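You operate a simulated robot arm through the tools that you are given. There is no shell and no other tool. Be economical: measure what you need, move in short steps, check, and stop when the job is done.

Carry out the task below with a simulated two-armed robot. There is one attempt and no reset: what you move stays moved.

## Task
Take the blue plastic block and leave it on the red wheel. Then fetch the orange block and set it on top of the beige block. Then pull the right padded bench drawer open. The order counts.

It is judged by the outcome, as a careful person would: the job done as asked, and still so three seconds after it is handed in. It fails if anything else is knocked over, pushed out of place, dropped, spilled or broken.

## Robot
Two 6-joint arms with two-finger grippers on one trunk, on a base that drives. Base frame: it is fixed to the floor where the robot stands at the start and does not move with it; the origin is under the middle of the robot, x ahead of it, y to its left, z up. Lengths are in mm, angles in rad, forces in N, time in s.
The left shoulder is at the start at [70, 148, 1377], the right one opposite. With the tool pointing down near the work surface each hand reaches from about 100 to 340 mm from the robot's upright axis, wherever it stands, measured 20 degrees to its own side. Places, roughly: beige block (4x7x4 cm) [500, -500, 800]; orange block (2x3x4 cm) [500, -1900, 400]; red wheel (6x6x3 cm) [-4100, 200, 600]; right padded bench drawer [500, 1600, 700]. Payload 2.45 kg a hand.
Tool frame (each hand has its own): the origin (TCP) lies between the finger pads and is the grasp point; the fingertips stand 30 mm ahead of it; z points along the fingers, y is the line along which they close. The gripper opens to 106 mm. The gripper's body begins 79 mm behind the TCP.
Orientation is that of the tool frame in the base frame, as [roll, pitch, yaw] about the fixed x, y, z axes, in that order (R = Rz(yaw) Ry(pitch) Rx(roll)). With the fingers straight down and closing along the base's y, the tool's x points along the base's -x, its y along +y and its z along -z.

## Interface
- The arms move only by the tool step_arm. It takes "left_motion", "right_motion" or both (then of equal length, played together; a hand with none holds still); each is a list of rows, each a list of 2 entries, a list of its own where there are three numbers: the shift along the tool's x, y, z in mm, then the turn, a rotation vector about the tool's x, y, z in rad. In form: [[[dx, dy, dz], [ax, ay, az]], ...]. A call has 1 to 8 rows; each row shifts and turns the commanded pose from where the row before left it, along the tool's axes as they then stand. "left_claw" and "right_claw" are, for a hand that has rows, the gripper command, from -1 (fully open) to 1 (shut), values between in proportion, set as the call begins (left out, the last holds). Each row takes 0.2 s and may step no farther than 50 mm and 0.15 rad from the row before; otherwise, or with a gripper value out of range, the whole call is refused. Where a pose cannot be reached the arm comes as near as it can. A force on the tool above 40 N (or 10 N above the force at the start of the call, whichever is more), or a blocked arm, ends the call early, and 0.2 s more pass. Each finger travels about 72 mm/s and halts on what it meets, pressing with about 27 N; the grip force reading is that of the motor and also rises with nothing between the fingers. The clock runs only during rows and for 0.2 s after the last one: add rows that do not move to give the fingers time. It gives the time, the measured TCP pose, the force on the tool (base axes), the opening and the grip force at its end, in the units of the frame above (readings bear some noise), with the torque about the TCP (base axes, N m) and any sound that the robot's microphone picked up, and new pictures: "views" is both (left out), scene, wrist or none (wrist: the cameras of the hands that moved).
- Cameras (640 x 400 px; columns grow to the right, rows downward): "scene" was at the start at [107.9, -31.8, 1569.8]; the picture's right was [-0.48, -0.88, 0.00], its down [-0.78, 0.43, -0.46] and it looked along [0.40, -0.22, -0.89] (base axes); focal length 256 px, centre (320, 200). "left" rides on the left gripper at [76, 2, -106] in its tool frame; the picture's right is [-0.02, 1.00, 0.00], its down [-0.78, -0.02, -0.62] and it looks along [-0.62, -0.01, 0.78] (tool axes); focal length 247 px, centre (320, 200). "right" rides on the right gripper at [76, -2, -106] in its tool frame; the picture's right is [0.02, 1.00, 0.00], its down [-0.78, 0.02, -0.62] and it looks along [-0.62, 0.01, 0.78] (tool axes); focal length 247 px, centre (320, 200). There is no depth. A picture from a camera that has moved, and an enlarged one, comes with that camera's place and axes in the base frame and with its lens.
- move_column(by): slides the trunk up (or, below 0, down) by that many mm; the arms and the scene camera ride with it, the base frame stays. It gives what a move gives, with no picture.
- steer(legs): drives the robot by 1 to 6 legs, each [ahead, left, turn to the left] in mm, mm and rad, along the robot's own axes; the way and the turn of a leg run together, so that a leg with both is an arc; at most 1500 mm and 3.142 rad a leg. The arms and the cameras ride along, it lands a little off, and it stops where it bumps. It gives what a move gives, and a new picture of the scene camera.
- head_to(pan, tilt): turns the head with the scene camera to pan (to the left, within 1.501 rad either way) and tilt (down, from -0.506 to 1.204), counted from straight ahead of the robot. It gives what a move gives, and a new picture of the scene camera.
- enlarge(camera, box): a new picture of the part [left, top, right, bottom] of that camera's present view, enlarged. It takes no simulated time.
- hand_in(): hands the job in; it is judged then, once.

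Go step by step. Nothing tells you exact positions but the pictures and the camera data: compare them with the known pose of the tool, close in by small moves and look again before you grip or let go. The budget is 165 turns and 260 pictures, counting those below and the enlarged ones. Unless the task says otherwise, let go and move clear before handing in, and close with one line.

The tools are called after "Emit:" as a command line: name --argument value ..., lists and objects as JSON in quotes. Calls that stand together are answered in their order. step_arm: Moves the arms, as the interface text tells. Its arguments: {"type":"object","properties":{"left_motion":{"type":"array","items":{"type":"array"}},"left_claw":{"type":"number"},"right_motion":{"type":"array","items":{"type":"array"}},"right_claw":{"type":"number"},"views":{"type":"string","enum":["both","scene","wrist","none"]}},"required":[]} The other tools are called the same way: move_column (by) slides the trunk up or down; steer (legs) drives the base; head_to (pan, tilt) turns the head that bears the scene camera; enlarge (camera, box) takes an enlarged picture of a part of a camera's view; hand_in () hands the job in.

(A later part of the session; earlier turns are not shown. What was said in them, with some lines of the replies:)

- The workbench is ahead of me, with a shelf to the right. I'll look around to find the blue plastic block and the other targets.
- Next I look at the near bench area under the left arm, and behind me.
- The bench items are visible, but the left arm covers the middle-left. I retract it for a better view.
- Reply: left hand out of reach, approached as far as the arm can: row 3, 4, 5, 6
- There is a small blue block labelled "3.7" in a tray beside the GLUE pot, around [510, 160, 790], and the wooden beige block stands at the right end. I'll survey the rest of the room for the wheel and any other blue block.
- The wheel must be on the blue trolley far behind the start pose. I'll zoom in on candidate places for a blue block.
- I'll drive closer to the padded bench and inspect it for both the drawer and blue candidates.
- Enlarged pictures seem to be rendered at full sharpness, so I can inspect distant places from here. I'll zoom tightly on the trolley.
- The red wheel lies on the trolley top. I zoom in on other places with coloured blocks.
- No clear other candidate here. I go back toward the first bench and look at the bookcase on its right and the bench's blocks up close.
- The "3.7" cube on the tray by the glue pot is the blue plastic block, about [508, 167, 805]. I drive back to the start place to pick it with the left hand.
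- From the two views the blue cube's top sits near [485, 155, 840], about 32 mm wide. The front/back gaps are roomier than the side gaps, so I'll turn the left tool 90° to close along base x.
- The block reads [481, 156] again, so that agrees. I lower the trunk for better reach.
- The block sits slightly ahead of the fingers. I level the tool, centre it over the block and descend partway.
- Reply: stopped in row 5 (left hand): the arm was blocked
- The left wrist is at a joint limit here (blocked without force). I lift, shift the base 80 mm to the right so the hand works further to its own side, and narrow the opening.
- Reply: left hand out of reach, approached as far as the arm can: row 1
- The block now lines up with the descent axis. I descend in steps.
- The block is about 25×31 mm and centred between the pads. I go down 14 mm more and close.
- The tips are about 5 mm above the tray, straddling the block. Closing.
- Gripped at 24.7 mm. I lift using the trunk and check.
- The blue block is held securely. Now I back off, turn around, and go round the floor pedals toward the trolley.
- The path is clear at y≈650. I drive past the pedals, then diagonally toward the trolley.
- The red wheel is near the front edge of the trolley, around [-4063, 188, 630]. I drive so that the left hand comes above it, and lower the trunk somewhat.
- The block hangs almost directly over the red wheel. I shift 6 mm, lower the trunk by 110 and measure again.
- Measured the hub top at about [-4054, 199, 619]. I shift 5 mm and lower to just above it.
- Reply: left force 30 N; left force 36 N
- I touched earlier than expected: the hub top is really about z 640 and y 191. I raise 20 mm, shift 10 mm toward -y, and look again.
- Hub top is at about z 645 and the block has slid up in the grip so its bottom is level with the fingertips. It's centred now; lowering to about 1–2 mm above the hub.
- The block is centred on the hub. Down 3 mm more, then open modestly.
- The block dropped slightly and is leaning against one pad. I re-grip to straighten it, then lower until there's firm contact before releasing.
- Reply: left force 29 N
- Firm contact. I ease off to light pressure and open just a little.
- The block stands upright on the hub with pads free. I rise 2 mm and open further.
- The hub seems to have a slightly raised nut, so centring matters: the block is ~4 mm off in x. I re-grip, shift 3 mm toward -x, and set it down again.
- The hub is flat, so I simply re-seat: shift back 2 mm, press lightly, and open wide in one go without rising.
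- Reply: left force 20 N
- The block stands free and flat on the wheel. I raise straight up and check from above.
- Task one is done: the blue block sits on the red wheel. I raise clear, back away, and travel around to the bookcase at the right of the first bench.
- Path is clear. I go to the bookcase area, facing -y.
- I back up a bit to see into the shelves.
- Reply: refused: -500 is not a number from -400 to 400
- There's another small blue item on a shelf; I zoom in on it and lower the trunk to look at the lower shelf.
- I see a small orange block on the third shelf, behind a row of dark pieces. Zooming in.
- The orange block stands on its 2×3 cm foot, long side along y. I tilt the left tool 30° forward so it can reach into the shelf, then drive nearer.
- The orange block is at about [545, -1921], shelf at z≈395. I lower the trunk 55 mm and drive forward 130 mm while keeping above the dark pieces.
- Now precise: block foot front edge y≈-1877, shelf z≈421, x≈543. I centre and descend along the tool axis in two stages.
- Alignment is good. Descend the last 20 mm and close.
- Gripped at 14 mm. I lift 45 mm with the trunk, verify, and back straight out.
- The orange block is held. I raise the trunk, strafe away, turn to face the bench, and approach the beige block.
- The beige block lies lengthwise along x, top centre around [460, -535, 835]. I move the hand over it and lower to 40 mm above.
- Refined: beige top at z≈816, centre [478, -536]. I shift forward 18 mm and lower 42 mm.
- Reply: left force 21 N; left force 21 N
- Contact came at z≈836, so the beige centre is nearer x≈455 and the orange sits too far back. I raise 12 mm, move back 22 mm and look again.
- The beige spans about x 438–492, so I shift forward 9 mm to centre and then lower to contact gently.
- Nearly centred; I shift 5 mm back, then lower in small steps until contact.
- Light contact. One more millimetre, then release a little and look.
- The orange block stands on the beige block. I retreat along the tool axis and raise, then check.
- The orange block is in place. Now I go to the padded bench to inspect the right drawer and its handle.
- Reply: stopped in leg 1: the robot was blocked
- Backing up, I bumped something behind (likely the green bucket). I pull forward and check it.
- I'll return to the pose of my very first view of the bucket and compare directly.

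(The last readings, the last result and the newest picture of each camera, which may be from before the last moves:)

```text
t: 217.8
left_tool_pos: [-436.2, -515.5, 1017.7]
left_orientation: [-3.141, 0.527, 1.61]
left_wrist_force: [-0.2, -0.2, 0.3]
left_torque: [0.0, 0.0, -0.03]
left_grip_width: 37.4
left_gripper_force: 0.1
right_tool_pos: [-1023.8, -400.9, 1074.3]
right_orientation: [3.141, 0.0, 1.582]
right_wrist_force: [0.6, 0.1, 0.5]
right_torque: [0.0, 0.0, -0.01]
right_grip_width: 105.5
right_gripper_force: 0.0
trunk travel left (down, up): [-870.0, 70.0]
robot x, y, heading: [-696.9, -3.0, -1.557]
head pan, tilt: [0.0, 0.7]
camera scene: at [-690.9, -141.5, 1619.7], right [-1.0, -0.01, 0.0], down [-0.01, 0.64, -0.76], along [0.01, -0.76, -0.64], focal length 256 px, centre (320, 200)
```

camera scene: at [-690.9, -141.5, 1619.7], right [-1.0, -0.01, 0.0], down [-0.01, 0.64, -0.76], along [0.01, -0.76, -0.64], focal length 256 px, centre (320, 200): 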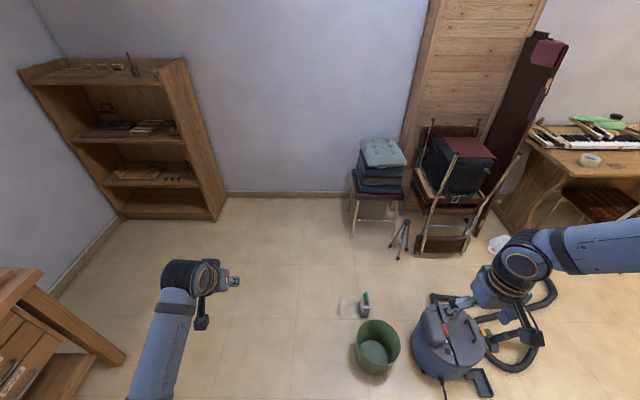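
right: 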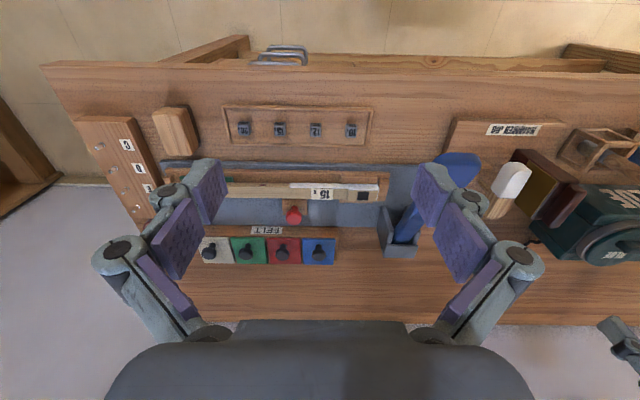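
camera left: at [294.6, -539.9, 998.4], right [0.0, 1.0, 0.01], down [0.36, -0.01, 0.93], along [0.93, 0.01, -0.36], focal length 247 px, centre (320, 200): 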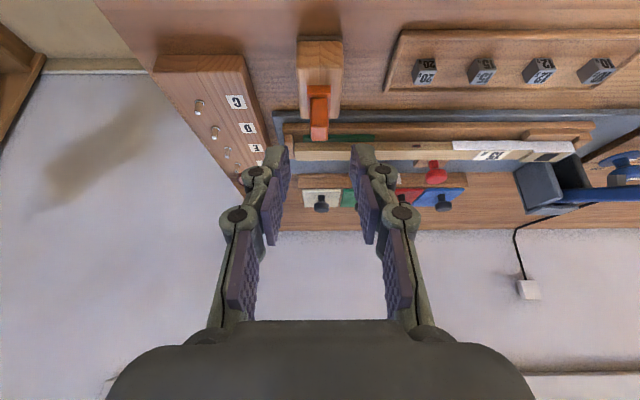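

The bucket is exactly where it was at the start. I continue to the padded bench, facing it.

Emit:
steer --legs '[[0, 0, 1.557], [0, 1400, 0]]'

Emit:
enlarge --camera "scene" --box '[200, 140, 460, 310]'

```text
t: 228.5
left_tool_pos: [-183.6, 1637.1, 1016.7]
left_orientation: [3.141, 0.527, -3.117]
left_wrist_force: [0.1, 0.3, 0.6]
left_torque: [-0.01, -0.01, 0.01]
left_grip_width: 37.3
left_gripper_force: 0.1
right_tool_pos: [-303.9, 1051.9, 1073.5]
right_orientation: [-3.141, 0.002, -3.14]
right_wrist_force: [-0.9, 0.3, 0.9]
right_torque: [-0.03, -0.02, 0.01]
right_grip_width: 105.9
right_gripper_force: 0.1
trunk travel left (down, up): [-870.0, 70.0]
robot x, y, heading: [-694.6, 1386.5, 0.002]
head pan, tilt: [0.0, 0.7]
camera scene: at [-557.9, 1384.4, 1619.7], right [0.0, -1.0, 0.0], down [-0.64, 0.0, -0.76], along [0.76, 0.0, -0.64], focal length 256 px, centre (320, 200)
```

scene: 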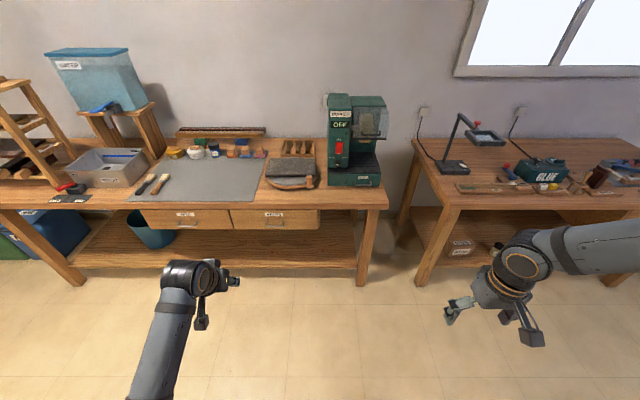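

```text
2.35 times, centred on (330, 225) of scene
camera zoom: at [-557.9, 1384.4, 1619.7], right [0.0, -1.0, 0.0], down [-0.64, 0.0, -0.76], along [0.76, 0.0, -0.64], focal length 602 px, centre (296, 141)
```

zoom: 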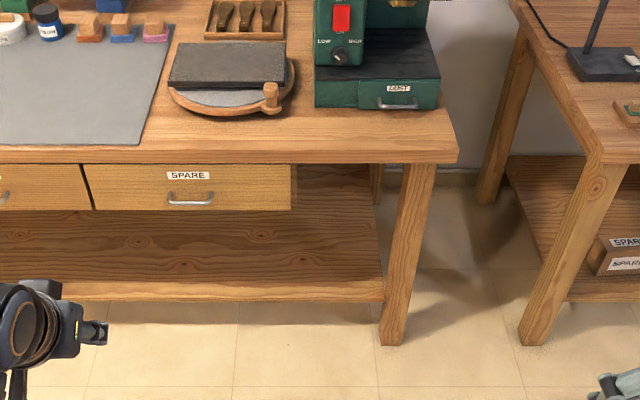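

The right drawer ("SPARE") handle is a horizontal bar at about [340, 1611, 700]. I turn the left hand to point forward, closing vertically, to pinch the bar. First pitch it up to horizontal.

Emit:
step_arm --left_motion '[[[0, 0, 0], [0, -0.149, 0]], [[0, 0, 0], [0, -0.149, 0]], [[0, 0, 0], [0, -0.149, 0]], [[0, 0, 0], [0, -0.149, 0]], [[0, 0, 0], [0, -0.149, 0]], [[0, 0, 0], [0, -0.149, 0]], [[0, 0, 0], [0, -0.149, 0]], [[0, 0, 0], [0, 0, 0]]]' --views "none"

Emit:
step_arm --left_motion '[[[0, 0, 0], [0, 0, -0.15]], [[0, 0, 0], [0, 0, -0.15]], [[0, 0, 0], [0, 0, -0.15]], [[0, 0, 0], [0, 0, -0.15]], [[0, 0, 0], [0, 0, -0.15]], [[0, 0, 0], [0, 0, -0.15]], [[0, 0, 0], [0, 0, -0.15]], [[0, 0, 0], [0, 0, -0.15]]]' --left_claw 0.0 --views "none"

Emit:
step_arm --left_motion '[[[0, 0, 0], [0, 0, -0.15]], [[0, 0, 0], [0, 0, -0.15]], [[0, 0, 0], [0, 0, -0.07]], [[0, 0, 0], [0, 0, 0]]]' --views "both"

```text
t: 230.3
left_tool_pos: [-181.9, 1622.9, 1010.1]
left_orientation: [-3.057, 1.448, -3.101]
left_wrist_force: [-0.1, 1.1, -0.7]
left_torque: [0.0, 0.01, 0.02]
left_grip_width: 36.9
left_gripper_force: 0.0
left hand out of reach, approached as far as the arm can: row 7
right_tool_pos: [-304.8, 1051.9, 1074.6]
right_orientation: [3.141, 0.001, -3.141]
right_wrist_force: [0.4, 0.0, -0.2]
right_torque: [-0.03, -0.02, -0.02]
right_grip_width: 106.3
right_gripper_force: 0.1
trunk travel left (down, up): [-870.0, 70.0]
robot x, y, heading: [-694.9, 1383.6, -0.0]
head pan, tilt: [0.0, 0.7]
```

```text
t: 232.1
left_tool_pos: [-182.2, 1638.2, 1016.5]
left_orientation: [-1.572, 0.367, -1.544]
left_wrist_force: [-0.5, 1.0, 0.2]
left_torque: [-0.01, 0.0, 0.03]
left_grip_width: 53.0
left_gripper_force: 0.0
right_tool_pos: [-302.9, 1051.6, 1072.5]
right_orientation: [3.141, 0.0, -3.142]
right_wrist_force: [-0.7, -0.1, -0.2]
right_torque: [0.0, 0.01, 0.02]
right_grip_width: 105.8
right_gripper_force: 0.1
trunk travel left (down, up): [-870.0, 70.0]
robot x, y, heading: [-691.6, 1382.3, -0.001]
head pan, tilt: [0.0, 0.7]
```

```text
t: 233.1
left_tool_pos: [-182.9, 1638.6, 1016.8]
left_orientation: [-1.572, 0.0, -1.545]
left_wrist_force: [0.0, 0.4, 0.1]
left_torque: [-0.02, 0.0, -0.04]
left_grip_width: 52.9
left_gripper_force: 0.2
right_tool_pos: [-304.1, 1052.2, 1074.1]
right_orientation: [-3.141, 0.0, 3.141]
right_wrist_force: [-0.5, -0.1, 0.1]
right_torque: [0.0, 0.0, -0.02]
right_grip_width: 106.2
right_gripper_force: 0.1
trunk travel left (down, up): [-870.0, 70.0]
robot x, y, heading: [-694.0, 1386.8, 0.004]
head pan, tilt: [0.0, 0.7]
camera scene: at [-558.0, 1385.0, 1619.7], right [0.0, -1.0, 0.0], down [-0.64, 0.0, -0.76], along [0.76, 0.0, -0.64], focal length 256 px, centre (320, 200)
camera left: at [-285.3, 1558.7, 1013.2], right [0.0, 0.02, -1.0], down [-0.64, 0.77, 0.02], along [0.77, 0.64, 0.01], focal length 247 px, centre (320, 200)
```

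scene: 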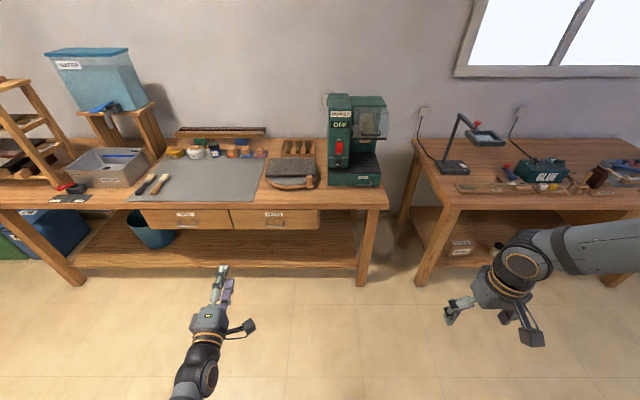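
left: 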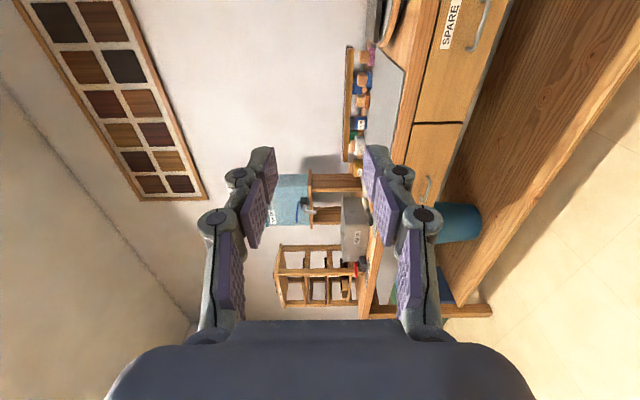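

The hand is now horizontal and closes vertically. I lower the trunk and drive to about 110 mm before the handle.

Emit:
move_column --by -310

Emit:
steer --legs '[[390, -25, 0]]'

Emit:
step_arm --left_motion '[[[0, 0, 0], [0, 0, 0]]]' --views "wrist"

Emit:
enlarge --camera "scene" --box '[140, 180, 340, 330]'

```text
t: 236.2
left_tool_pos: [-182.2, 1639.5, 706.7]
left_orientation: [-1.571, 0.001, -1.544]
left_wrist_force: [-0.2, 0.0, -0.2]
left_torque: [-0.02, -0.03, -0.01]
left_grip_width: 53.3
left_gripper_force: 0.0
right_tool_pos: [-304.5, 1052.2, 763.1]
right_orientation: [3.141, 0.0, 3.141]
right_wrist_force: [-0.3, 0.0, 0.9]
right_torque: [-0.02, -0.02, -0.02]
right_grip_width: 105.9
right_gripper_force: 0.1
trunk travel left (down, up): [-560.0, 380.0]
robot x, y, heading: [-697.7, 1386.4, 0.004]
head pan, tilt: [0.0, 0.7]
```

```text
t: 238.7
left_tool_pos: [207.9, 1611.1, 704.9]
left_orientation: [-1.57, 0.001, -1.549]
left_wrist_force: [0.3, 0.4, 0.1]
left_torque: [0.0, 0.01, 0.01]
left_grip_width: 53.1
left_gripper_force: 0.1
right_tool_pos: [83.7, 1024.9, 764.1]
right_orientation: [-3.141, 0.001, 3.14]
right_wrist_force: [-0.5, 0.0, -0.1]
right_torque: [-0.01, 0.03, 0.03]
right_grip_width: 105.9
right_gripper_force: 0.0
trunk travel left (down, up): [-560.0, 380.0]
robot x, y, heading: [-305.8, 1358.3, -0.0]
head pan, tilt: [0.0, 0.7]
camera scene: at [-167.9, 1359.4, 1309.6], right [0.0, -1.0, 0.0], down [-0.64, 0.0, -0.76], along [0.76, 0.0, -0.64], focal length 256 px, centre (320, 200)
```

scene: 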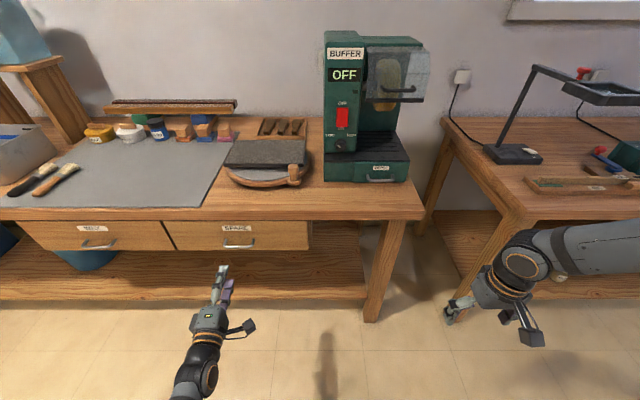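

```text
t: 239.1
left_tool_pos: [208.0, 1611.1, 705.7]
left_orientation: [-1.57, 0.0, -1.548]
left_wrist_force: [0.0, 0.5, 0.7]
left_torque: [-0.01, -0.01, 0.04]
left_grip_width: 52.8
left_gripper_force: 0.0
right_tool_pos: [83.4, 1024.3, 763.6]
right_orientation: [-3.141, 0.002, -3.141]
right_wrist_force: [1.2, 0.7, -0.2]
right_torque: [0.0, 0.01, -0.02]
right_grip_width: 105.7
right_gripper_force: 0.1
trunk travel left (down, up): [-560.0, 380.0]
robot x, y, heading: [-306.9, 1363.5, 0.001]
head pan, tilt: [0.0, 0.7]
camera left: at [104.5, 1532.2, 703.0], right [0.0, 0.02, -1.0], down [-0.64, 0.77, 0.02], along [0.77, 0.64, 0.01], focal length 247 px, centre (320, 200)
```

left: 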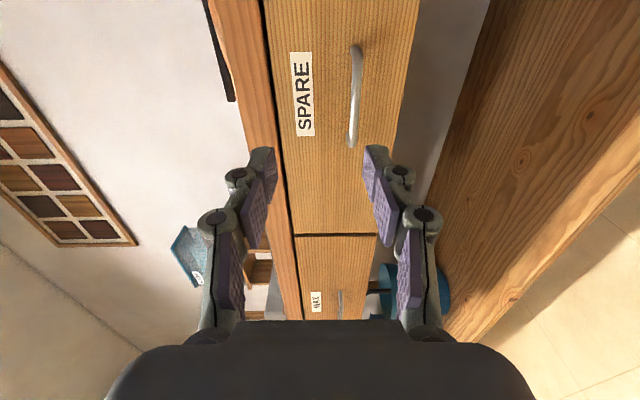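

```text
2.67 times, centred on (240, 255) of scene
camera zoom: at [-168.7, 1359.4, 1309.7], right [0.0, -1.0, 0.0], down [-0.64, 0.0, -0.76], along [0.76, 0.0, -0.64], focal length 682 px, centre (533, 53)
```

zoom: 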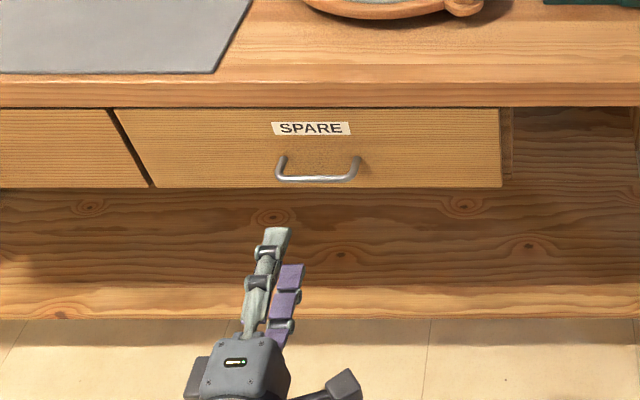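

Bar estimated at [358, 1612, 670]. I lower 34 mm and move forward 80 mm, then check.

Emit:
move_column --by -34

Emit:
steer --legs '[[80, 0, 0]]'

Emit:
step_arm --left_motion '[[[0, 0, 0], [0, 0, 0]]]' --views "wrist"

Emit:
enlarge --camera "scene" --box '[140, 150, 340, 300]'

```text
t: 239.8
left_tool_pos: [208.3, 1610.0, 672.3]
left_orientation: [-1.572, 0.0, -1.548]
left_wrist_force: [-0.2, 0.2, 0.9]
left_torque: [0.0, 0.0, -0.02]
left_grip_width: 53.1
left_gripper_force: 0.0
right_tool_pos: [83.4, 1025.9, 729.7]
right_orientation: [3.141, 0.002, 3.139]
right_wrist_force: [-0.5, 0.0, 0.2]
right_torque: [0.01, -0.01, 0.0]
right_grip_width: 106.1
right_gripper_force: 0.1
trunk travel left (down, up): [-526.0, 414.0]
robot x, y, heading: [-308.4, 1362.2, -0.004]
head pan, tilt: [0.0, 0.7]
```

```text
t: 240.9
left_tool_pos: [288.5, 1610.8, 672.1]
left_orientation: [-1.572, 0.0, -1.546]
left_wrist_force: [0.5, 0.7, -0.8]
left_torque: [0.01, 0.01, 0.03]
left_grip_width: 52.7
left_gripper_force: 0.1
right_tool_pos: [165.2, 1024.7, 729.0]
right_orientation: [3.14, 0.002, 3.141]
right_wrist_force: [-0.4, -0.1, 0.2]
right_torque: [0.01, 0.03, 0.01]
right_grip_width: 106.0
right_gripper_force: 0.1
trunk travel left (down, up): [-526.0, 414.0]
robot x, y, heading: [-227.0, 1361.1, -0.004]
head pan, tilt: [0.0, 0.7]
camera scene: at [-87.2, 1359.3, 1275.5], right [0.0, -1.0, 0.0], down [-0.65, 0.0, -0.76], along [0.76, 0.0, -0.65], focal length 256 px, centre (320, 200)
```

scene: 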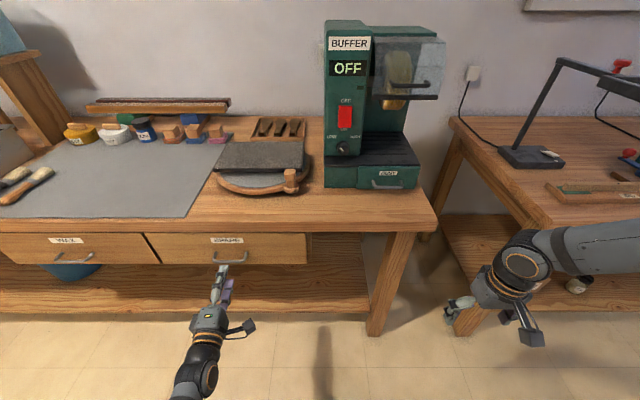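

```text
t: 241.3
left_tool_pos: [287.7, 1611.4, 672.3]
left_orientation: [-1.57, 0.0, -1.545]
left_wrist_force: [-0.3, -0.2, -0.1]
left_torque: [-0.02, -0.01, 0.04]
left_grip_width: 52.7
left_gripper_force: 0.0
right_tool_pos: [164.0, 1025.9, 730.2]
right_orientation: [-3.141, 0.0, 3.141]
right_wrist_force: [0.2, -0.4, -0.5]
right_torque: [0.0, 0.0, 0.02]
right_grip_width: 106.0
right_gripper_force: 0.0
trunk travel left (down, up): [-526.0, 414.0]
robot x, y, heading: [-226.8, 1362.0, -0.001]
head pan, tilt: [0.0, 0.7]
camera left: at [184.3, 1532.1, 668.9], right [0.0, 0.02, -1.0], down [-0.64, 0.77, 0.02], along [0.77, 0.64, 0.01], focal length 247 px, centre (320, 200)
```

left: 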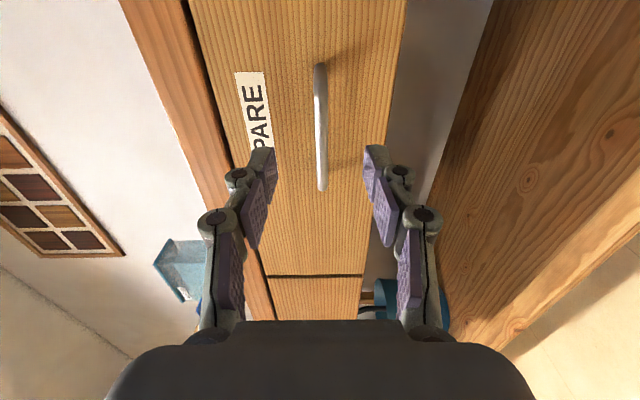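

```text
2.67 times, centred on (240, 225) of scene
camera zoom: at [-88.6, 1359.3, 1275.7], right [0.0, -1.0, 0.0], down [-0.64, 0.0, -0.76], along [0.76, 0.0, -0.64], focal length 682 px, centre (533, 133)
```

zoom: 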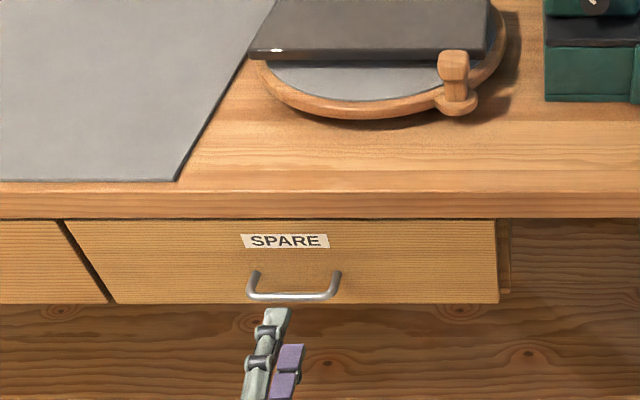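

The bar is centred vertically between the fingers. I drive forward 50 mm and check again.

Emit:
steer --legs '[[50, 0, 0]]'

Emit:
step_arm --left_motion '[[[0, 0, 0], [0, 0, 0]]]' --views "wrist"

Emit:
enlarge --camera "scene" --box '[170, 170, 290, 260]'

```text
t: 242.2
left_tool_pos: [338.5, 1610.5, 672.4]
left_orientation: [-1.573, 0.0, -1.545]
left_wrist_force: [0.7, 1.0, 0.3]
left_torque: [0.01, 0.01, -0.01]
left_grip_width: 53.2
left_gripper_force: 0.0
right_tool_pos: [214.4, 1024.2, 729.6]
right_orientation: [-3.141, -0.001, 3.14]
right_wrist_force: [0.5, -0.1, 0.0]
right_torque: [-0.04, 0.06, 0.01]
right_grip_width: 105.7
right_gripper_force: 0.0
trunk travel left (down, up): [-526.0, 414.0]
robot x, y, heading: [-175.1, 1362.9, -0.001]
head pan, tilt: [0.0, 0.7]
camera scene: at [-36.9, 1359.3, 1275.5], right [0.0, -1.0, 0.0], down [-0.65, 0.0, -0.76], along [0.76, 0.0, -0.65], focal length 256 px, centre (320, 200)
```

scene: 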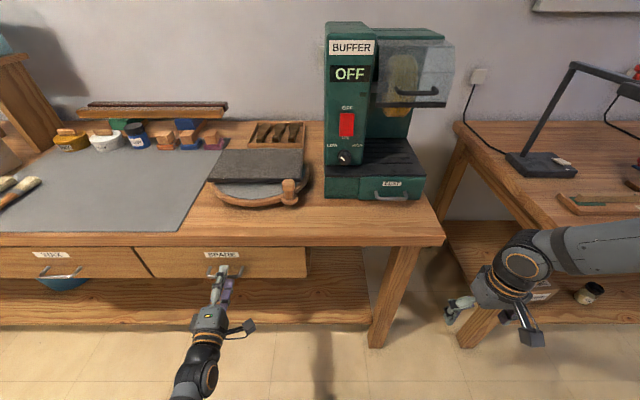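

```text
t: 242.6
left_tool_pos: [337.2, 1611.4, 672.0]
left_orientation: [-1.572, -0.001, -1.547]
left_wrist_force: [0.3, -0.1, -0.2]
left_torque: [0.0, -0.01, -0.01]
left_grip_width: 53.3
left_gripper_force: 0.1
right_tool_pos: [213.2, 1025.9, 729.9]
right_orientation: [-3.141, 0.0, 3.141]
right_wrist_force: [0.7, -0.2, 0.2]
right_torque: [0.03, -0.01, -0.01]
right_grip_width: 106.0
right_gripper_force: 0.1
trunk travel left (down, up): [-526.0, 414.0]
robot x, y, heading: [-176.6, 1360.2, -0.003]
head pan, tilt: [0.0, 0.7]
camera left: at [234.0, 1532.1, 668.9], right [0.0, 0.02, -1.0], down [-0.64, 0.77, 0.02], along [0.77, 0.64, 0.01], focal length 247 px, centre (320, 200)
```

left: 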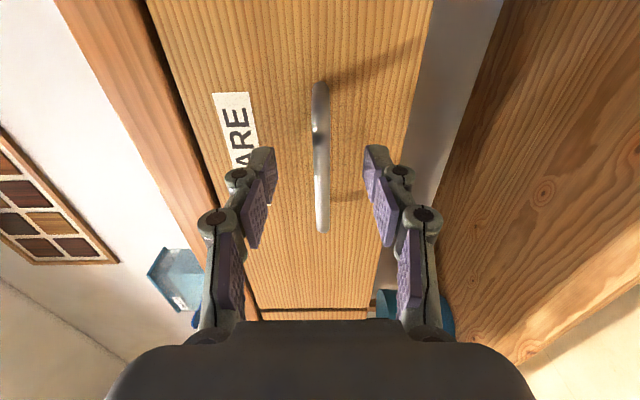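

```text
4.44 times, centred on (230, 215) of scene
camera zoom: at [-39.0, 1359.3, 1275.7], right [0.0, -1.0, 0.0], down [-0.64, 0.0, -0.76], along [0.76, 0.0, -0.64], focal length 1137 px, centre (720, 133)
```

zoom: 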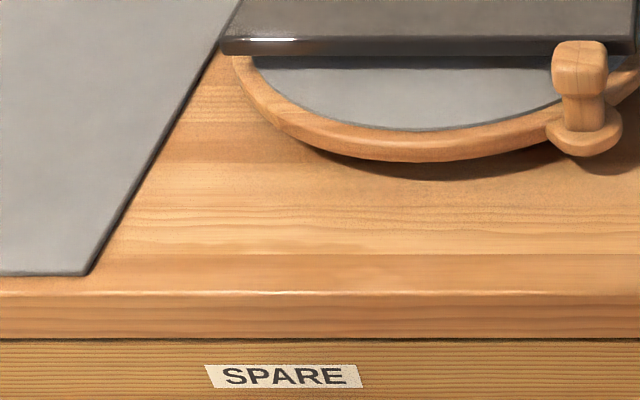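

Bar at x≈373; advance 22 mm with the arm and close.

Emit:
step_arm --left_motion '[[[0, 0, 11], [0, 0, 0]], [[0, 0, 11], [0, 0, 0]], [[0, 0, 0], [0, 0, 0]]]' --views "wrist"

Emit:
step_arm --left_motion '[[[0, 0, 0], [0, 0, 0]], [[0, 0, 0], [0, 0, 0]], [[0, 0, 0], [0, 0, 0]], [[0, 0, 0], [0, 0, 0]]]' --left_claw 1.0 --views "wrist"

```text
t: 243.4
left_tool_pos: [358.9, 1611.2, 672.3]
left_orientation: [-1.572, 0.0, -1.545]
left_wrist_force: [-13.4, -2.9, 1.5]
left_torque: [0.01, -0.14, -0.22]
left_grip_width: 53.6
left_gripper_force: 4.6
right_tool_pos: [213.7, 1024.7, 729.8]
right_orientation: [3.142, 0.002, 3.14]
right_wrist_force: [0.2, 0.8, -0.7]
right_torque: [-0.03, 0.01, -0.02]
right_grip_width: 106.1
right_gripper_force: 0.0
trunk travel left (down, up): [-526.0, 414.0]
robot x, y, heading: [-174.9, 1358.8, -0.003]
head pan, tilt: [0.0, 0.7]
camera left: at [255.9, 1532.7, 669.1], right [0.0, 0.02, -1.0], down [-0.64, 0.77, 0.02], along [0.77, 0.64, 0.01], focal length 247 px, centre (320, 200)
```

left: 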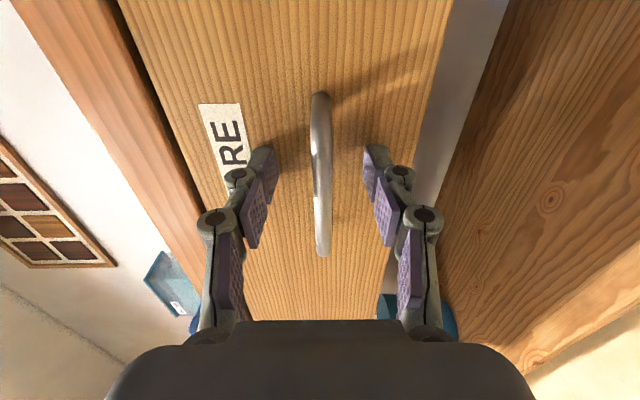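

```text
t: 244.4
left_tool_pos: [359.2, 1612.2, 670.9]
left_orientation: [-1.575, 0.0, -1.546]
left_wrist_force: [-20.5, -0.7, -10.7]
left_torque: [-0.07, -0.02, -0.4]
left_grip_width: 6.7
left_gripper_force: 35.0
right_tool_pos: [213.3, 1024.8, 731.0]
right_orientation: [-3.141, 0.002, 3.138]
right_wrist_force: [-0.4, -0.5, -0.7]
right_torque: [0.01, -0.02, 0.0]
right_grip_width: 106.0
right_gripper_force: 0.0
trunk travel left (down, up): [-526.0, 414.0]
robot x, y, heading: [-176.5, 1360.6, -0.003]
head pan, tilt: [0.0, 0.7]
camera left: at [255.1, 1532.9, 668.1], right [0.0, 0.02, -1.0], down [-0.64, 0.77, 0.02], along [0.77, 0.64, 0.01], focal length 247 px, centre (320, 200)
```

left: 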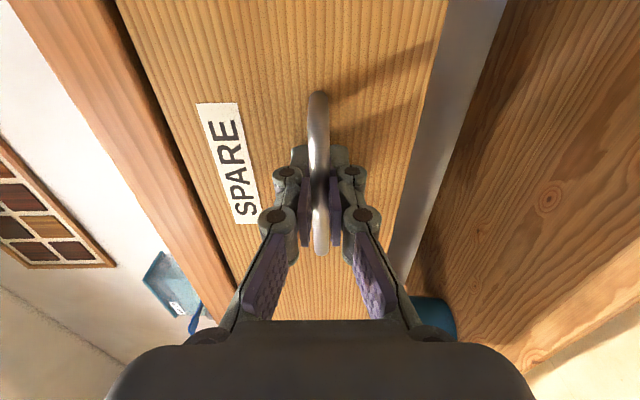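

The bar is gripped. I pull by driving straight back in stages.

Emit:
steer --legs '[[-100, 0, 0]]'

Emit:
step_arm --left_motion '[[[0, 0, 0], [0, 0, 0]]]' --views "wrist"

```text
t: 245.6
left_tool_pos: [259.2, 1612.3, 670.3]
left_orientation: [-1.573, -0.001, -1.547]
left_wrist_force: [0.9, -3.1, -14.5]
left_torque: [-0.03, -0.03, 0.0]
left_grip_width: 6.3
left_gripper_force: 34.8
right_tool_pos: [113.1, 1026.2, 729.7]
right_orientation: [3.142, 0.001, 3.141]
right_wrist_force: [-0.6, -0.2, -0.5]
right_torque: [-0.03, -0.02, -0.03]
right_grip_width: 106.1
right_gripper_force: 0.1
trunk travel left (down, up): [-526.0, 414.0]
robot x, y, heading: [-282.8, 1364.1, -0.001]
head pan, tilt: [0.0, 0.7]
camera scene: at [-138.7, 1359.8, 1275.5], right [0.0, -1.0, 0.0], down [-0.65, 0.0, -0.76], along [0.76, 0.0, -0.65], focal length 256 px, centre (320, 200)
```

scene: 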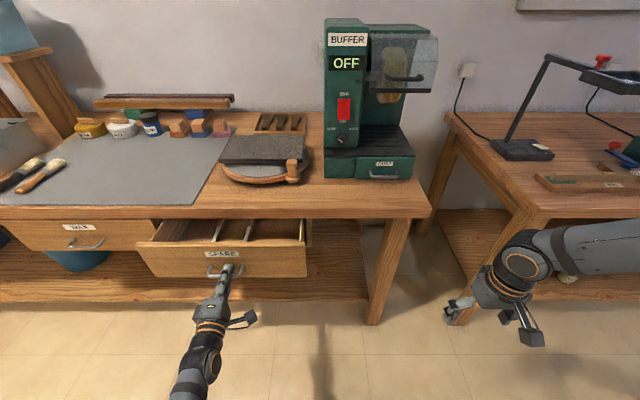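

```text
t: 246.0
left_tool_pos: [258.5, 1611.7, 671.2]
left_orientation: [-1.572, 0.0, -1.546]
left_wrist_force: [0.4, 1.0, -3.7]
left_torque: [-0.15, -0.12, -0.34]
left_grip_width: 6.6
left_gripper_force: 34.8
right_tool_pos: [112.4, 1026.4, 729.7]
right_orientation: [-3.139, 0.001, 3.14]
right_wrist_force: [-0.4, -0.4, -0.2]
right_torque: [0.0, -0.01, 0.02]
right_grip_width: 105.8
right_gripper_force: 0.1
trunk travel left (down, up): [-526.0, 414.0]
robot x, y, heading: [-277.4, 1361.4, -0.002]
head pan, tilt: [0.0, 0.7]
camera left: at [155.3, 1533.0, 668.1], right [0.0, 0.02, -1.0], down [-0.64, 0.77, 0.02], along [0.77, 0.64, 0.01], focal length 247 px, centre (320, 200)
```

left: 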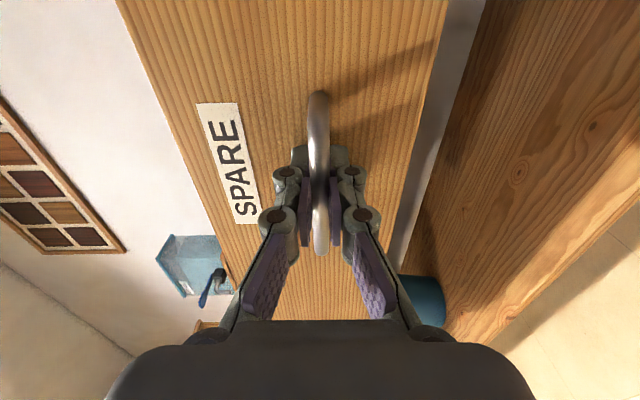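

The drawer is sliding out nicely. I pull further.

Emit:
steer --legs '[[-90, 0, 0]]'

Emit:
steer --legs '[[-60, 0, 0]]'

```text
t: 247.1
left_tool_pos: [168.6, 1612.7, 671.3]
left_orientation: [-1.572, 0.001, -1.548]
left_wrist_force: [0.4, 5.9, -7.0]
left_torque: [0.1, -0.04, 0.18]
left_grip_width: 6.7
left_gripper_force: 34.4
right_tool_pos: [22.2, 1025.8, 730.0]
right_orientation: [-3.14, 0.0, 3.137]
right_wrist_force: [-0.9, 0.4, 0.8]
right_torque: [-0.02, 0.0, 0.0]
right_grip_width: 106.1
right_gripper_force: 0.1
trunk travel left (down, up): [-526.0, 414.0]
robot x, y, heading: [-367.1, 1359.6, -0.004]
head pan, tilt: [0.0, 0.7]
camera scene: at [-230.2, 1360.7, 1275.7], right [0.0, -1.0, 0.0], down [-0.64, 0.0, -0.76], along [0.76, 0.0, -0.64], focal length 256 px, centre (320, 200)
```

scene: 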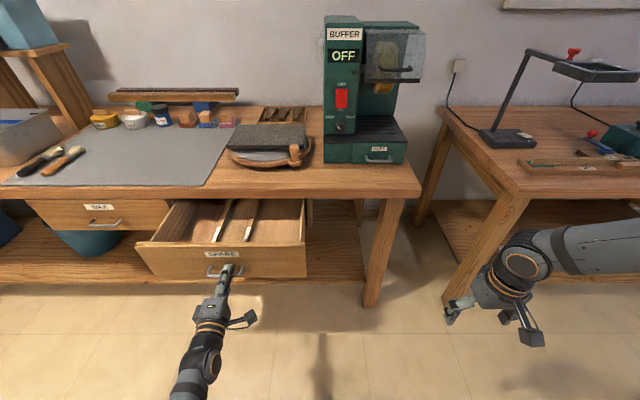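

```text
t: 248.1
left_tool_pos: [106.4, 1611.4, 672.0]
left_orientation: [-1.575, 0.001, -1.549]
left_wrist_force: [-0.6, -2.1, -5.0]
left_torque: [-0.21, -0.19, 0.1]
left_grip_width: 6.3
left_gripper_force: 34.1
right_tool_pos: [-37.1, 1025.7, 729.5]
right_orientation: [3.141, 0.002, 3.14]
right_wrist_force: [-0.7, -0.4, 1.0]
right_torque: [-0.02, -0.05, 0.03]
right_grip_width: 106.0
right_gripper_force: 0.1
trunk travel left (down, up): [-526.0, 414.0]
robot x, y, heading: [-427.2, 1362.7, 0.001]
head pan, tilt: [0.0, 0.7]
camera scene: at [-291.6, 1359.8, 1275.8], right [0.0, -1.0, 0.0], down [-0.64, 0.0, -0.77], along [0.77, 0.0, -0.64], focal length 256 px, centre (320, 200)
```

scene: 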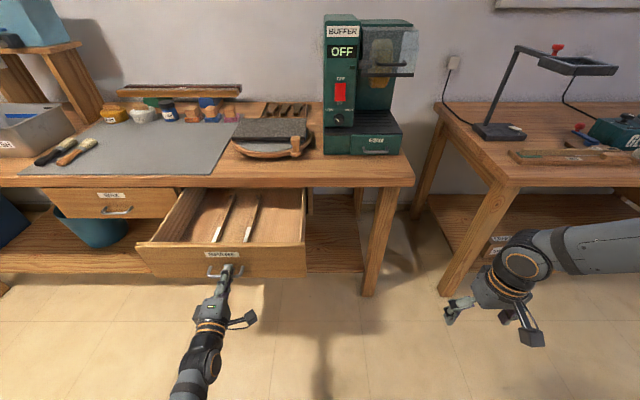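

The drawer is open by about 250 mm. I release the handle and back away.

Emit:
step_arm --left_motion '[[[0, 0, 0], [0, 0, 0]], [[0, 0, 0], [0, 0, 0]], [[0, 0, 0], [0, 0, 0]]]' --left_claw 0.0 --views "none"

Emit:
steer --legs '[[-200, 0, 0]]'

Emit:
head_to --pan -0.5 --tilt 0.4

Emit:
enlarge --camera "scene" --box '[320, 140, 560, 280]'

```text
t: 248.9
left_tool_pos: [107.8, 1611.8, 670.6]
left_orientation: [-1.574, 0.0, -1.548]
left_wrist_force: [-0.3, 0.2, 0.5]
left_torque: [0.01, -0.01, 0.01]
left_grip_width: 53.1
left_gripper_force: 0.1
right_tool_pos: [-37.7, 1026.1, 728.5]
right_orientation: [-3.141, 0.001, 3.14]
right_wrist_force: [-0.5, -0.4, -0.2]
right_torque: [-0.01, 0.0, 0.02]
right_grip_width: 105.9
right_gripper_force: 0.0
trunk travel left (down, up): [-526.0, 414.0]
robot x, y, heading: [-426.5, 1363.5, -0.004]
head pan, tilt: [0.0, 0.7]
```

```text
t: 250.5
left_tool_pos: [-91.9, 1612.4, 670.9]
left_orientation: [-1.574, -0.001, -1.548]
left_wrist_force: [0.1, -0.2, 0.4]
left_torque: [0.02, 0.01, 0.0]
left_grip_width: 53.0
left_gripper_force: 0.0
right_tool_pos: [-238.9, 1025.1, 730.1]
right_orientation: [3.141, 0.002, 3.139]
right_wrist_force: [0.2, -0.4, -0.1]
right_torque: [-0.05, -0.03, -0.02]
right_grip_width: 105.9
right_gripper_force: 0.0
trunk travel left (down, up): [-526.0, 414.0]
robot x, y, heading: [-625.9, 1365.7, -0.004]
head pan, tilt: [0.0, 0.7]
camera scene: at [-491.8, 1360.0, 1275.8], right [0.0, -1.0, 0.0], down [-0.64, 0.0, -0.77], along [0.77, 0.0, -0.64], focal length 256 px, centre (320, 200)
```

scene: 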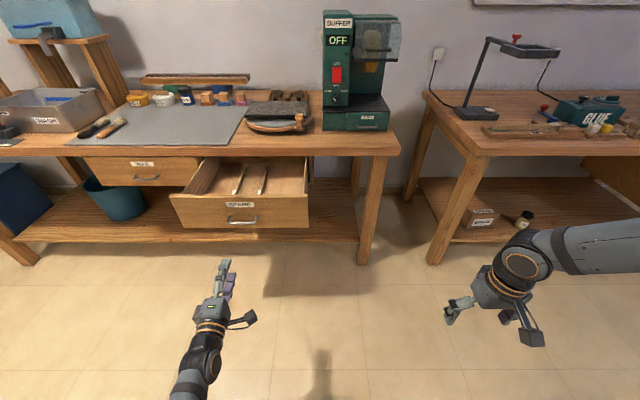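

```text
t: 251.4
left_tool_pos: [-92.7, 1611.5, 670.4]
left_orientation: [-1.576, -0.001, -1.551]
left_wrist_force: [-0.6, -0.5, 0.3]
left_torque: [-0.01, -0.03, 0.01]
left_grip_width: 53.1
left_gripper_force: 0.0
right_tool_pos: [-238.7, 1026.1, 729.2]
right_orientation: [3.141, -0.001, 3.137]
right_wrist_force: [0.2, 0.0, 0.0]
right_torque: [-0.02, 0.0, 0.03]
right_grip_width: 106.1
right_gripper_force: 0.0
trunk travel left (down, up): [-526.0, 414.0]
robot x, y, heading: [-630.0, 1359.8, -0.006]
head pan, tilt: [-0.499, 0.4]
camera scene: at [-494.6, 1315.8, 1302.5], right [-0.48, -0.88, 0.0], down [-0.34, 0.19, -0.92], along [0.81, -0.44, -0.39], focal length 256 px, centre (320, 200)
```

scene: 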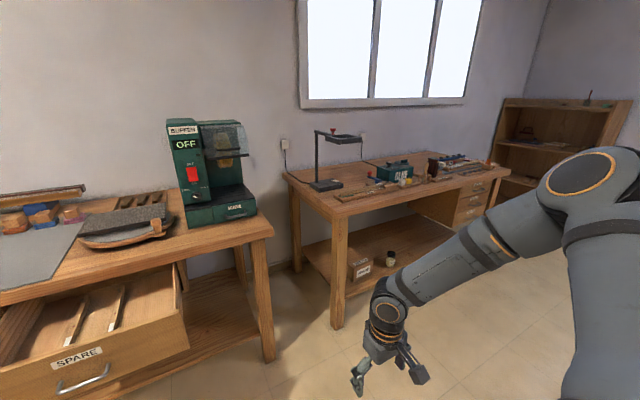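

```text
2.67 times, centred on (440, 210) of scene
camera zoom: at [-494.6, 1315.8, 1302.5], right [-0.48, -0.88, 0.0], down [-0.34, 0.19, -0.92], along [0.81, -0.44, -0.39], focal length 682 px, centre (0, 173)
```

zoom: 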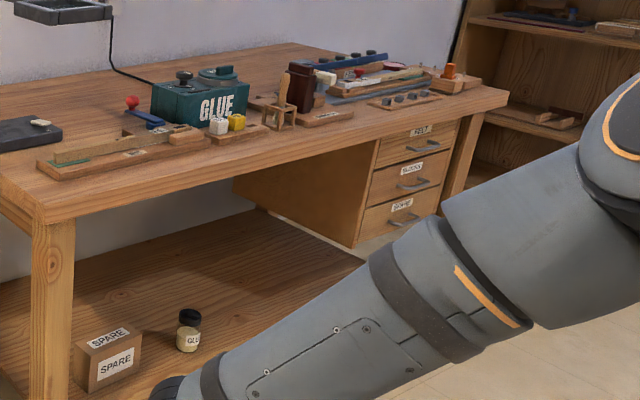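

The drawer stays open, the orange block still stands on the beige one, and I last saw the blue block standing on the red wheel when I left it. Both hands are clear, so I'm handing in.

Emit:
hand_in

```text
The job is handed in.
```

I handed the job in with all three steps done in order: the blue block on the red wheel, the orange block on the beige block, and the right padded-bench drawer pulled open about 250 mm. I took "the blue plastic block" to be the blue "3.7" cube beside the glue pot. I bumped something while reversing, most likely the green bucket, but it looked unmoved when I compared views afterwards.
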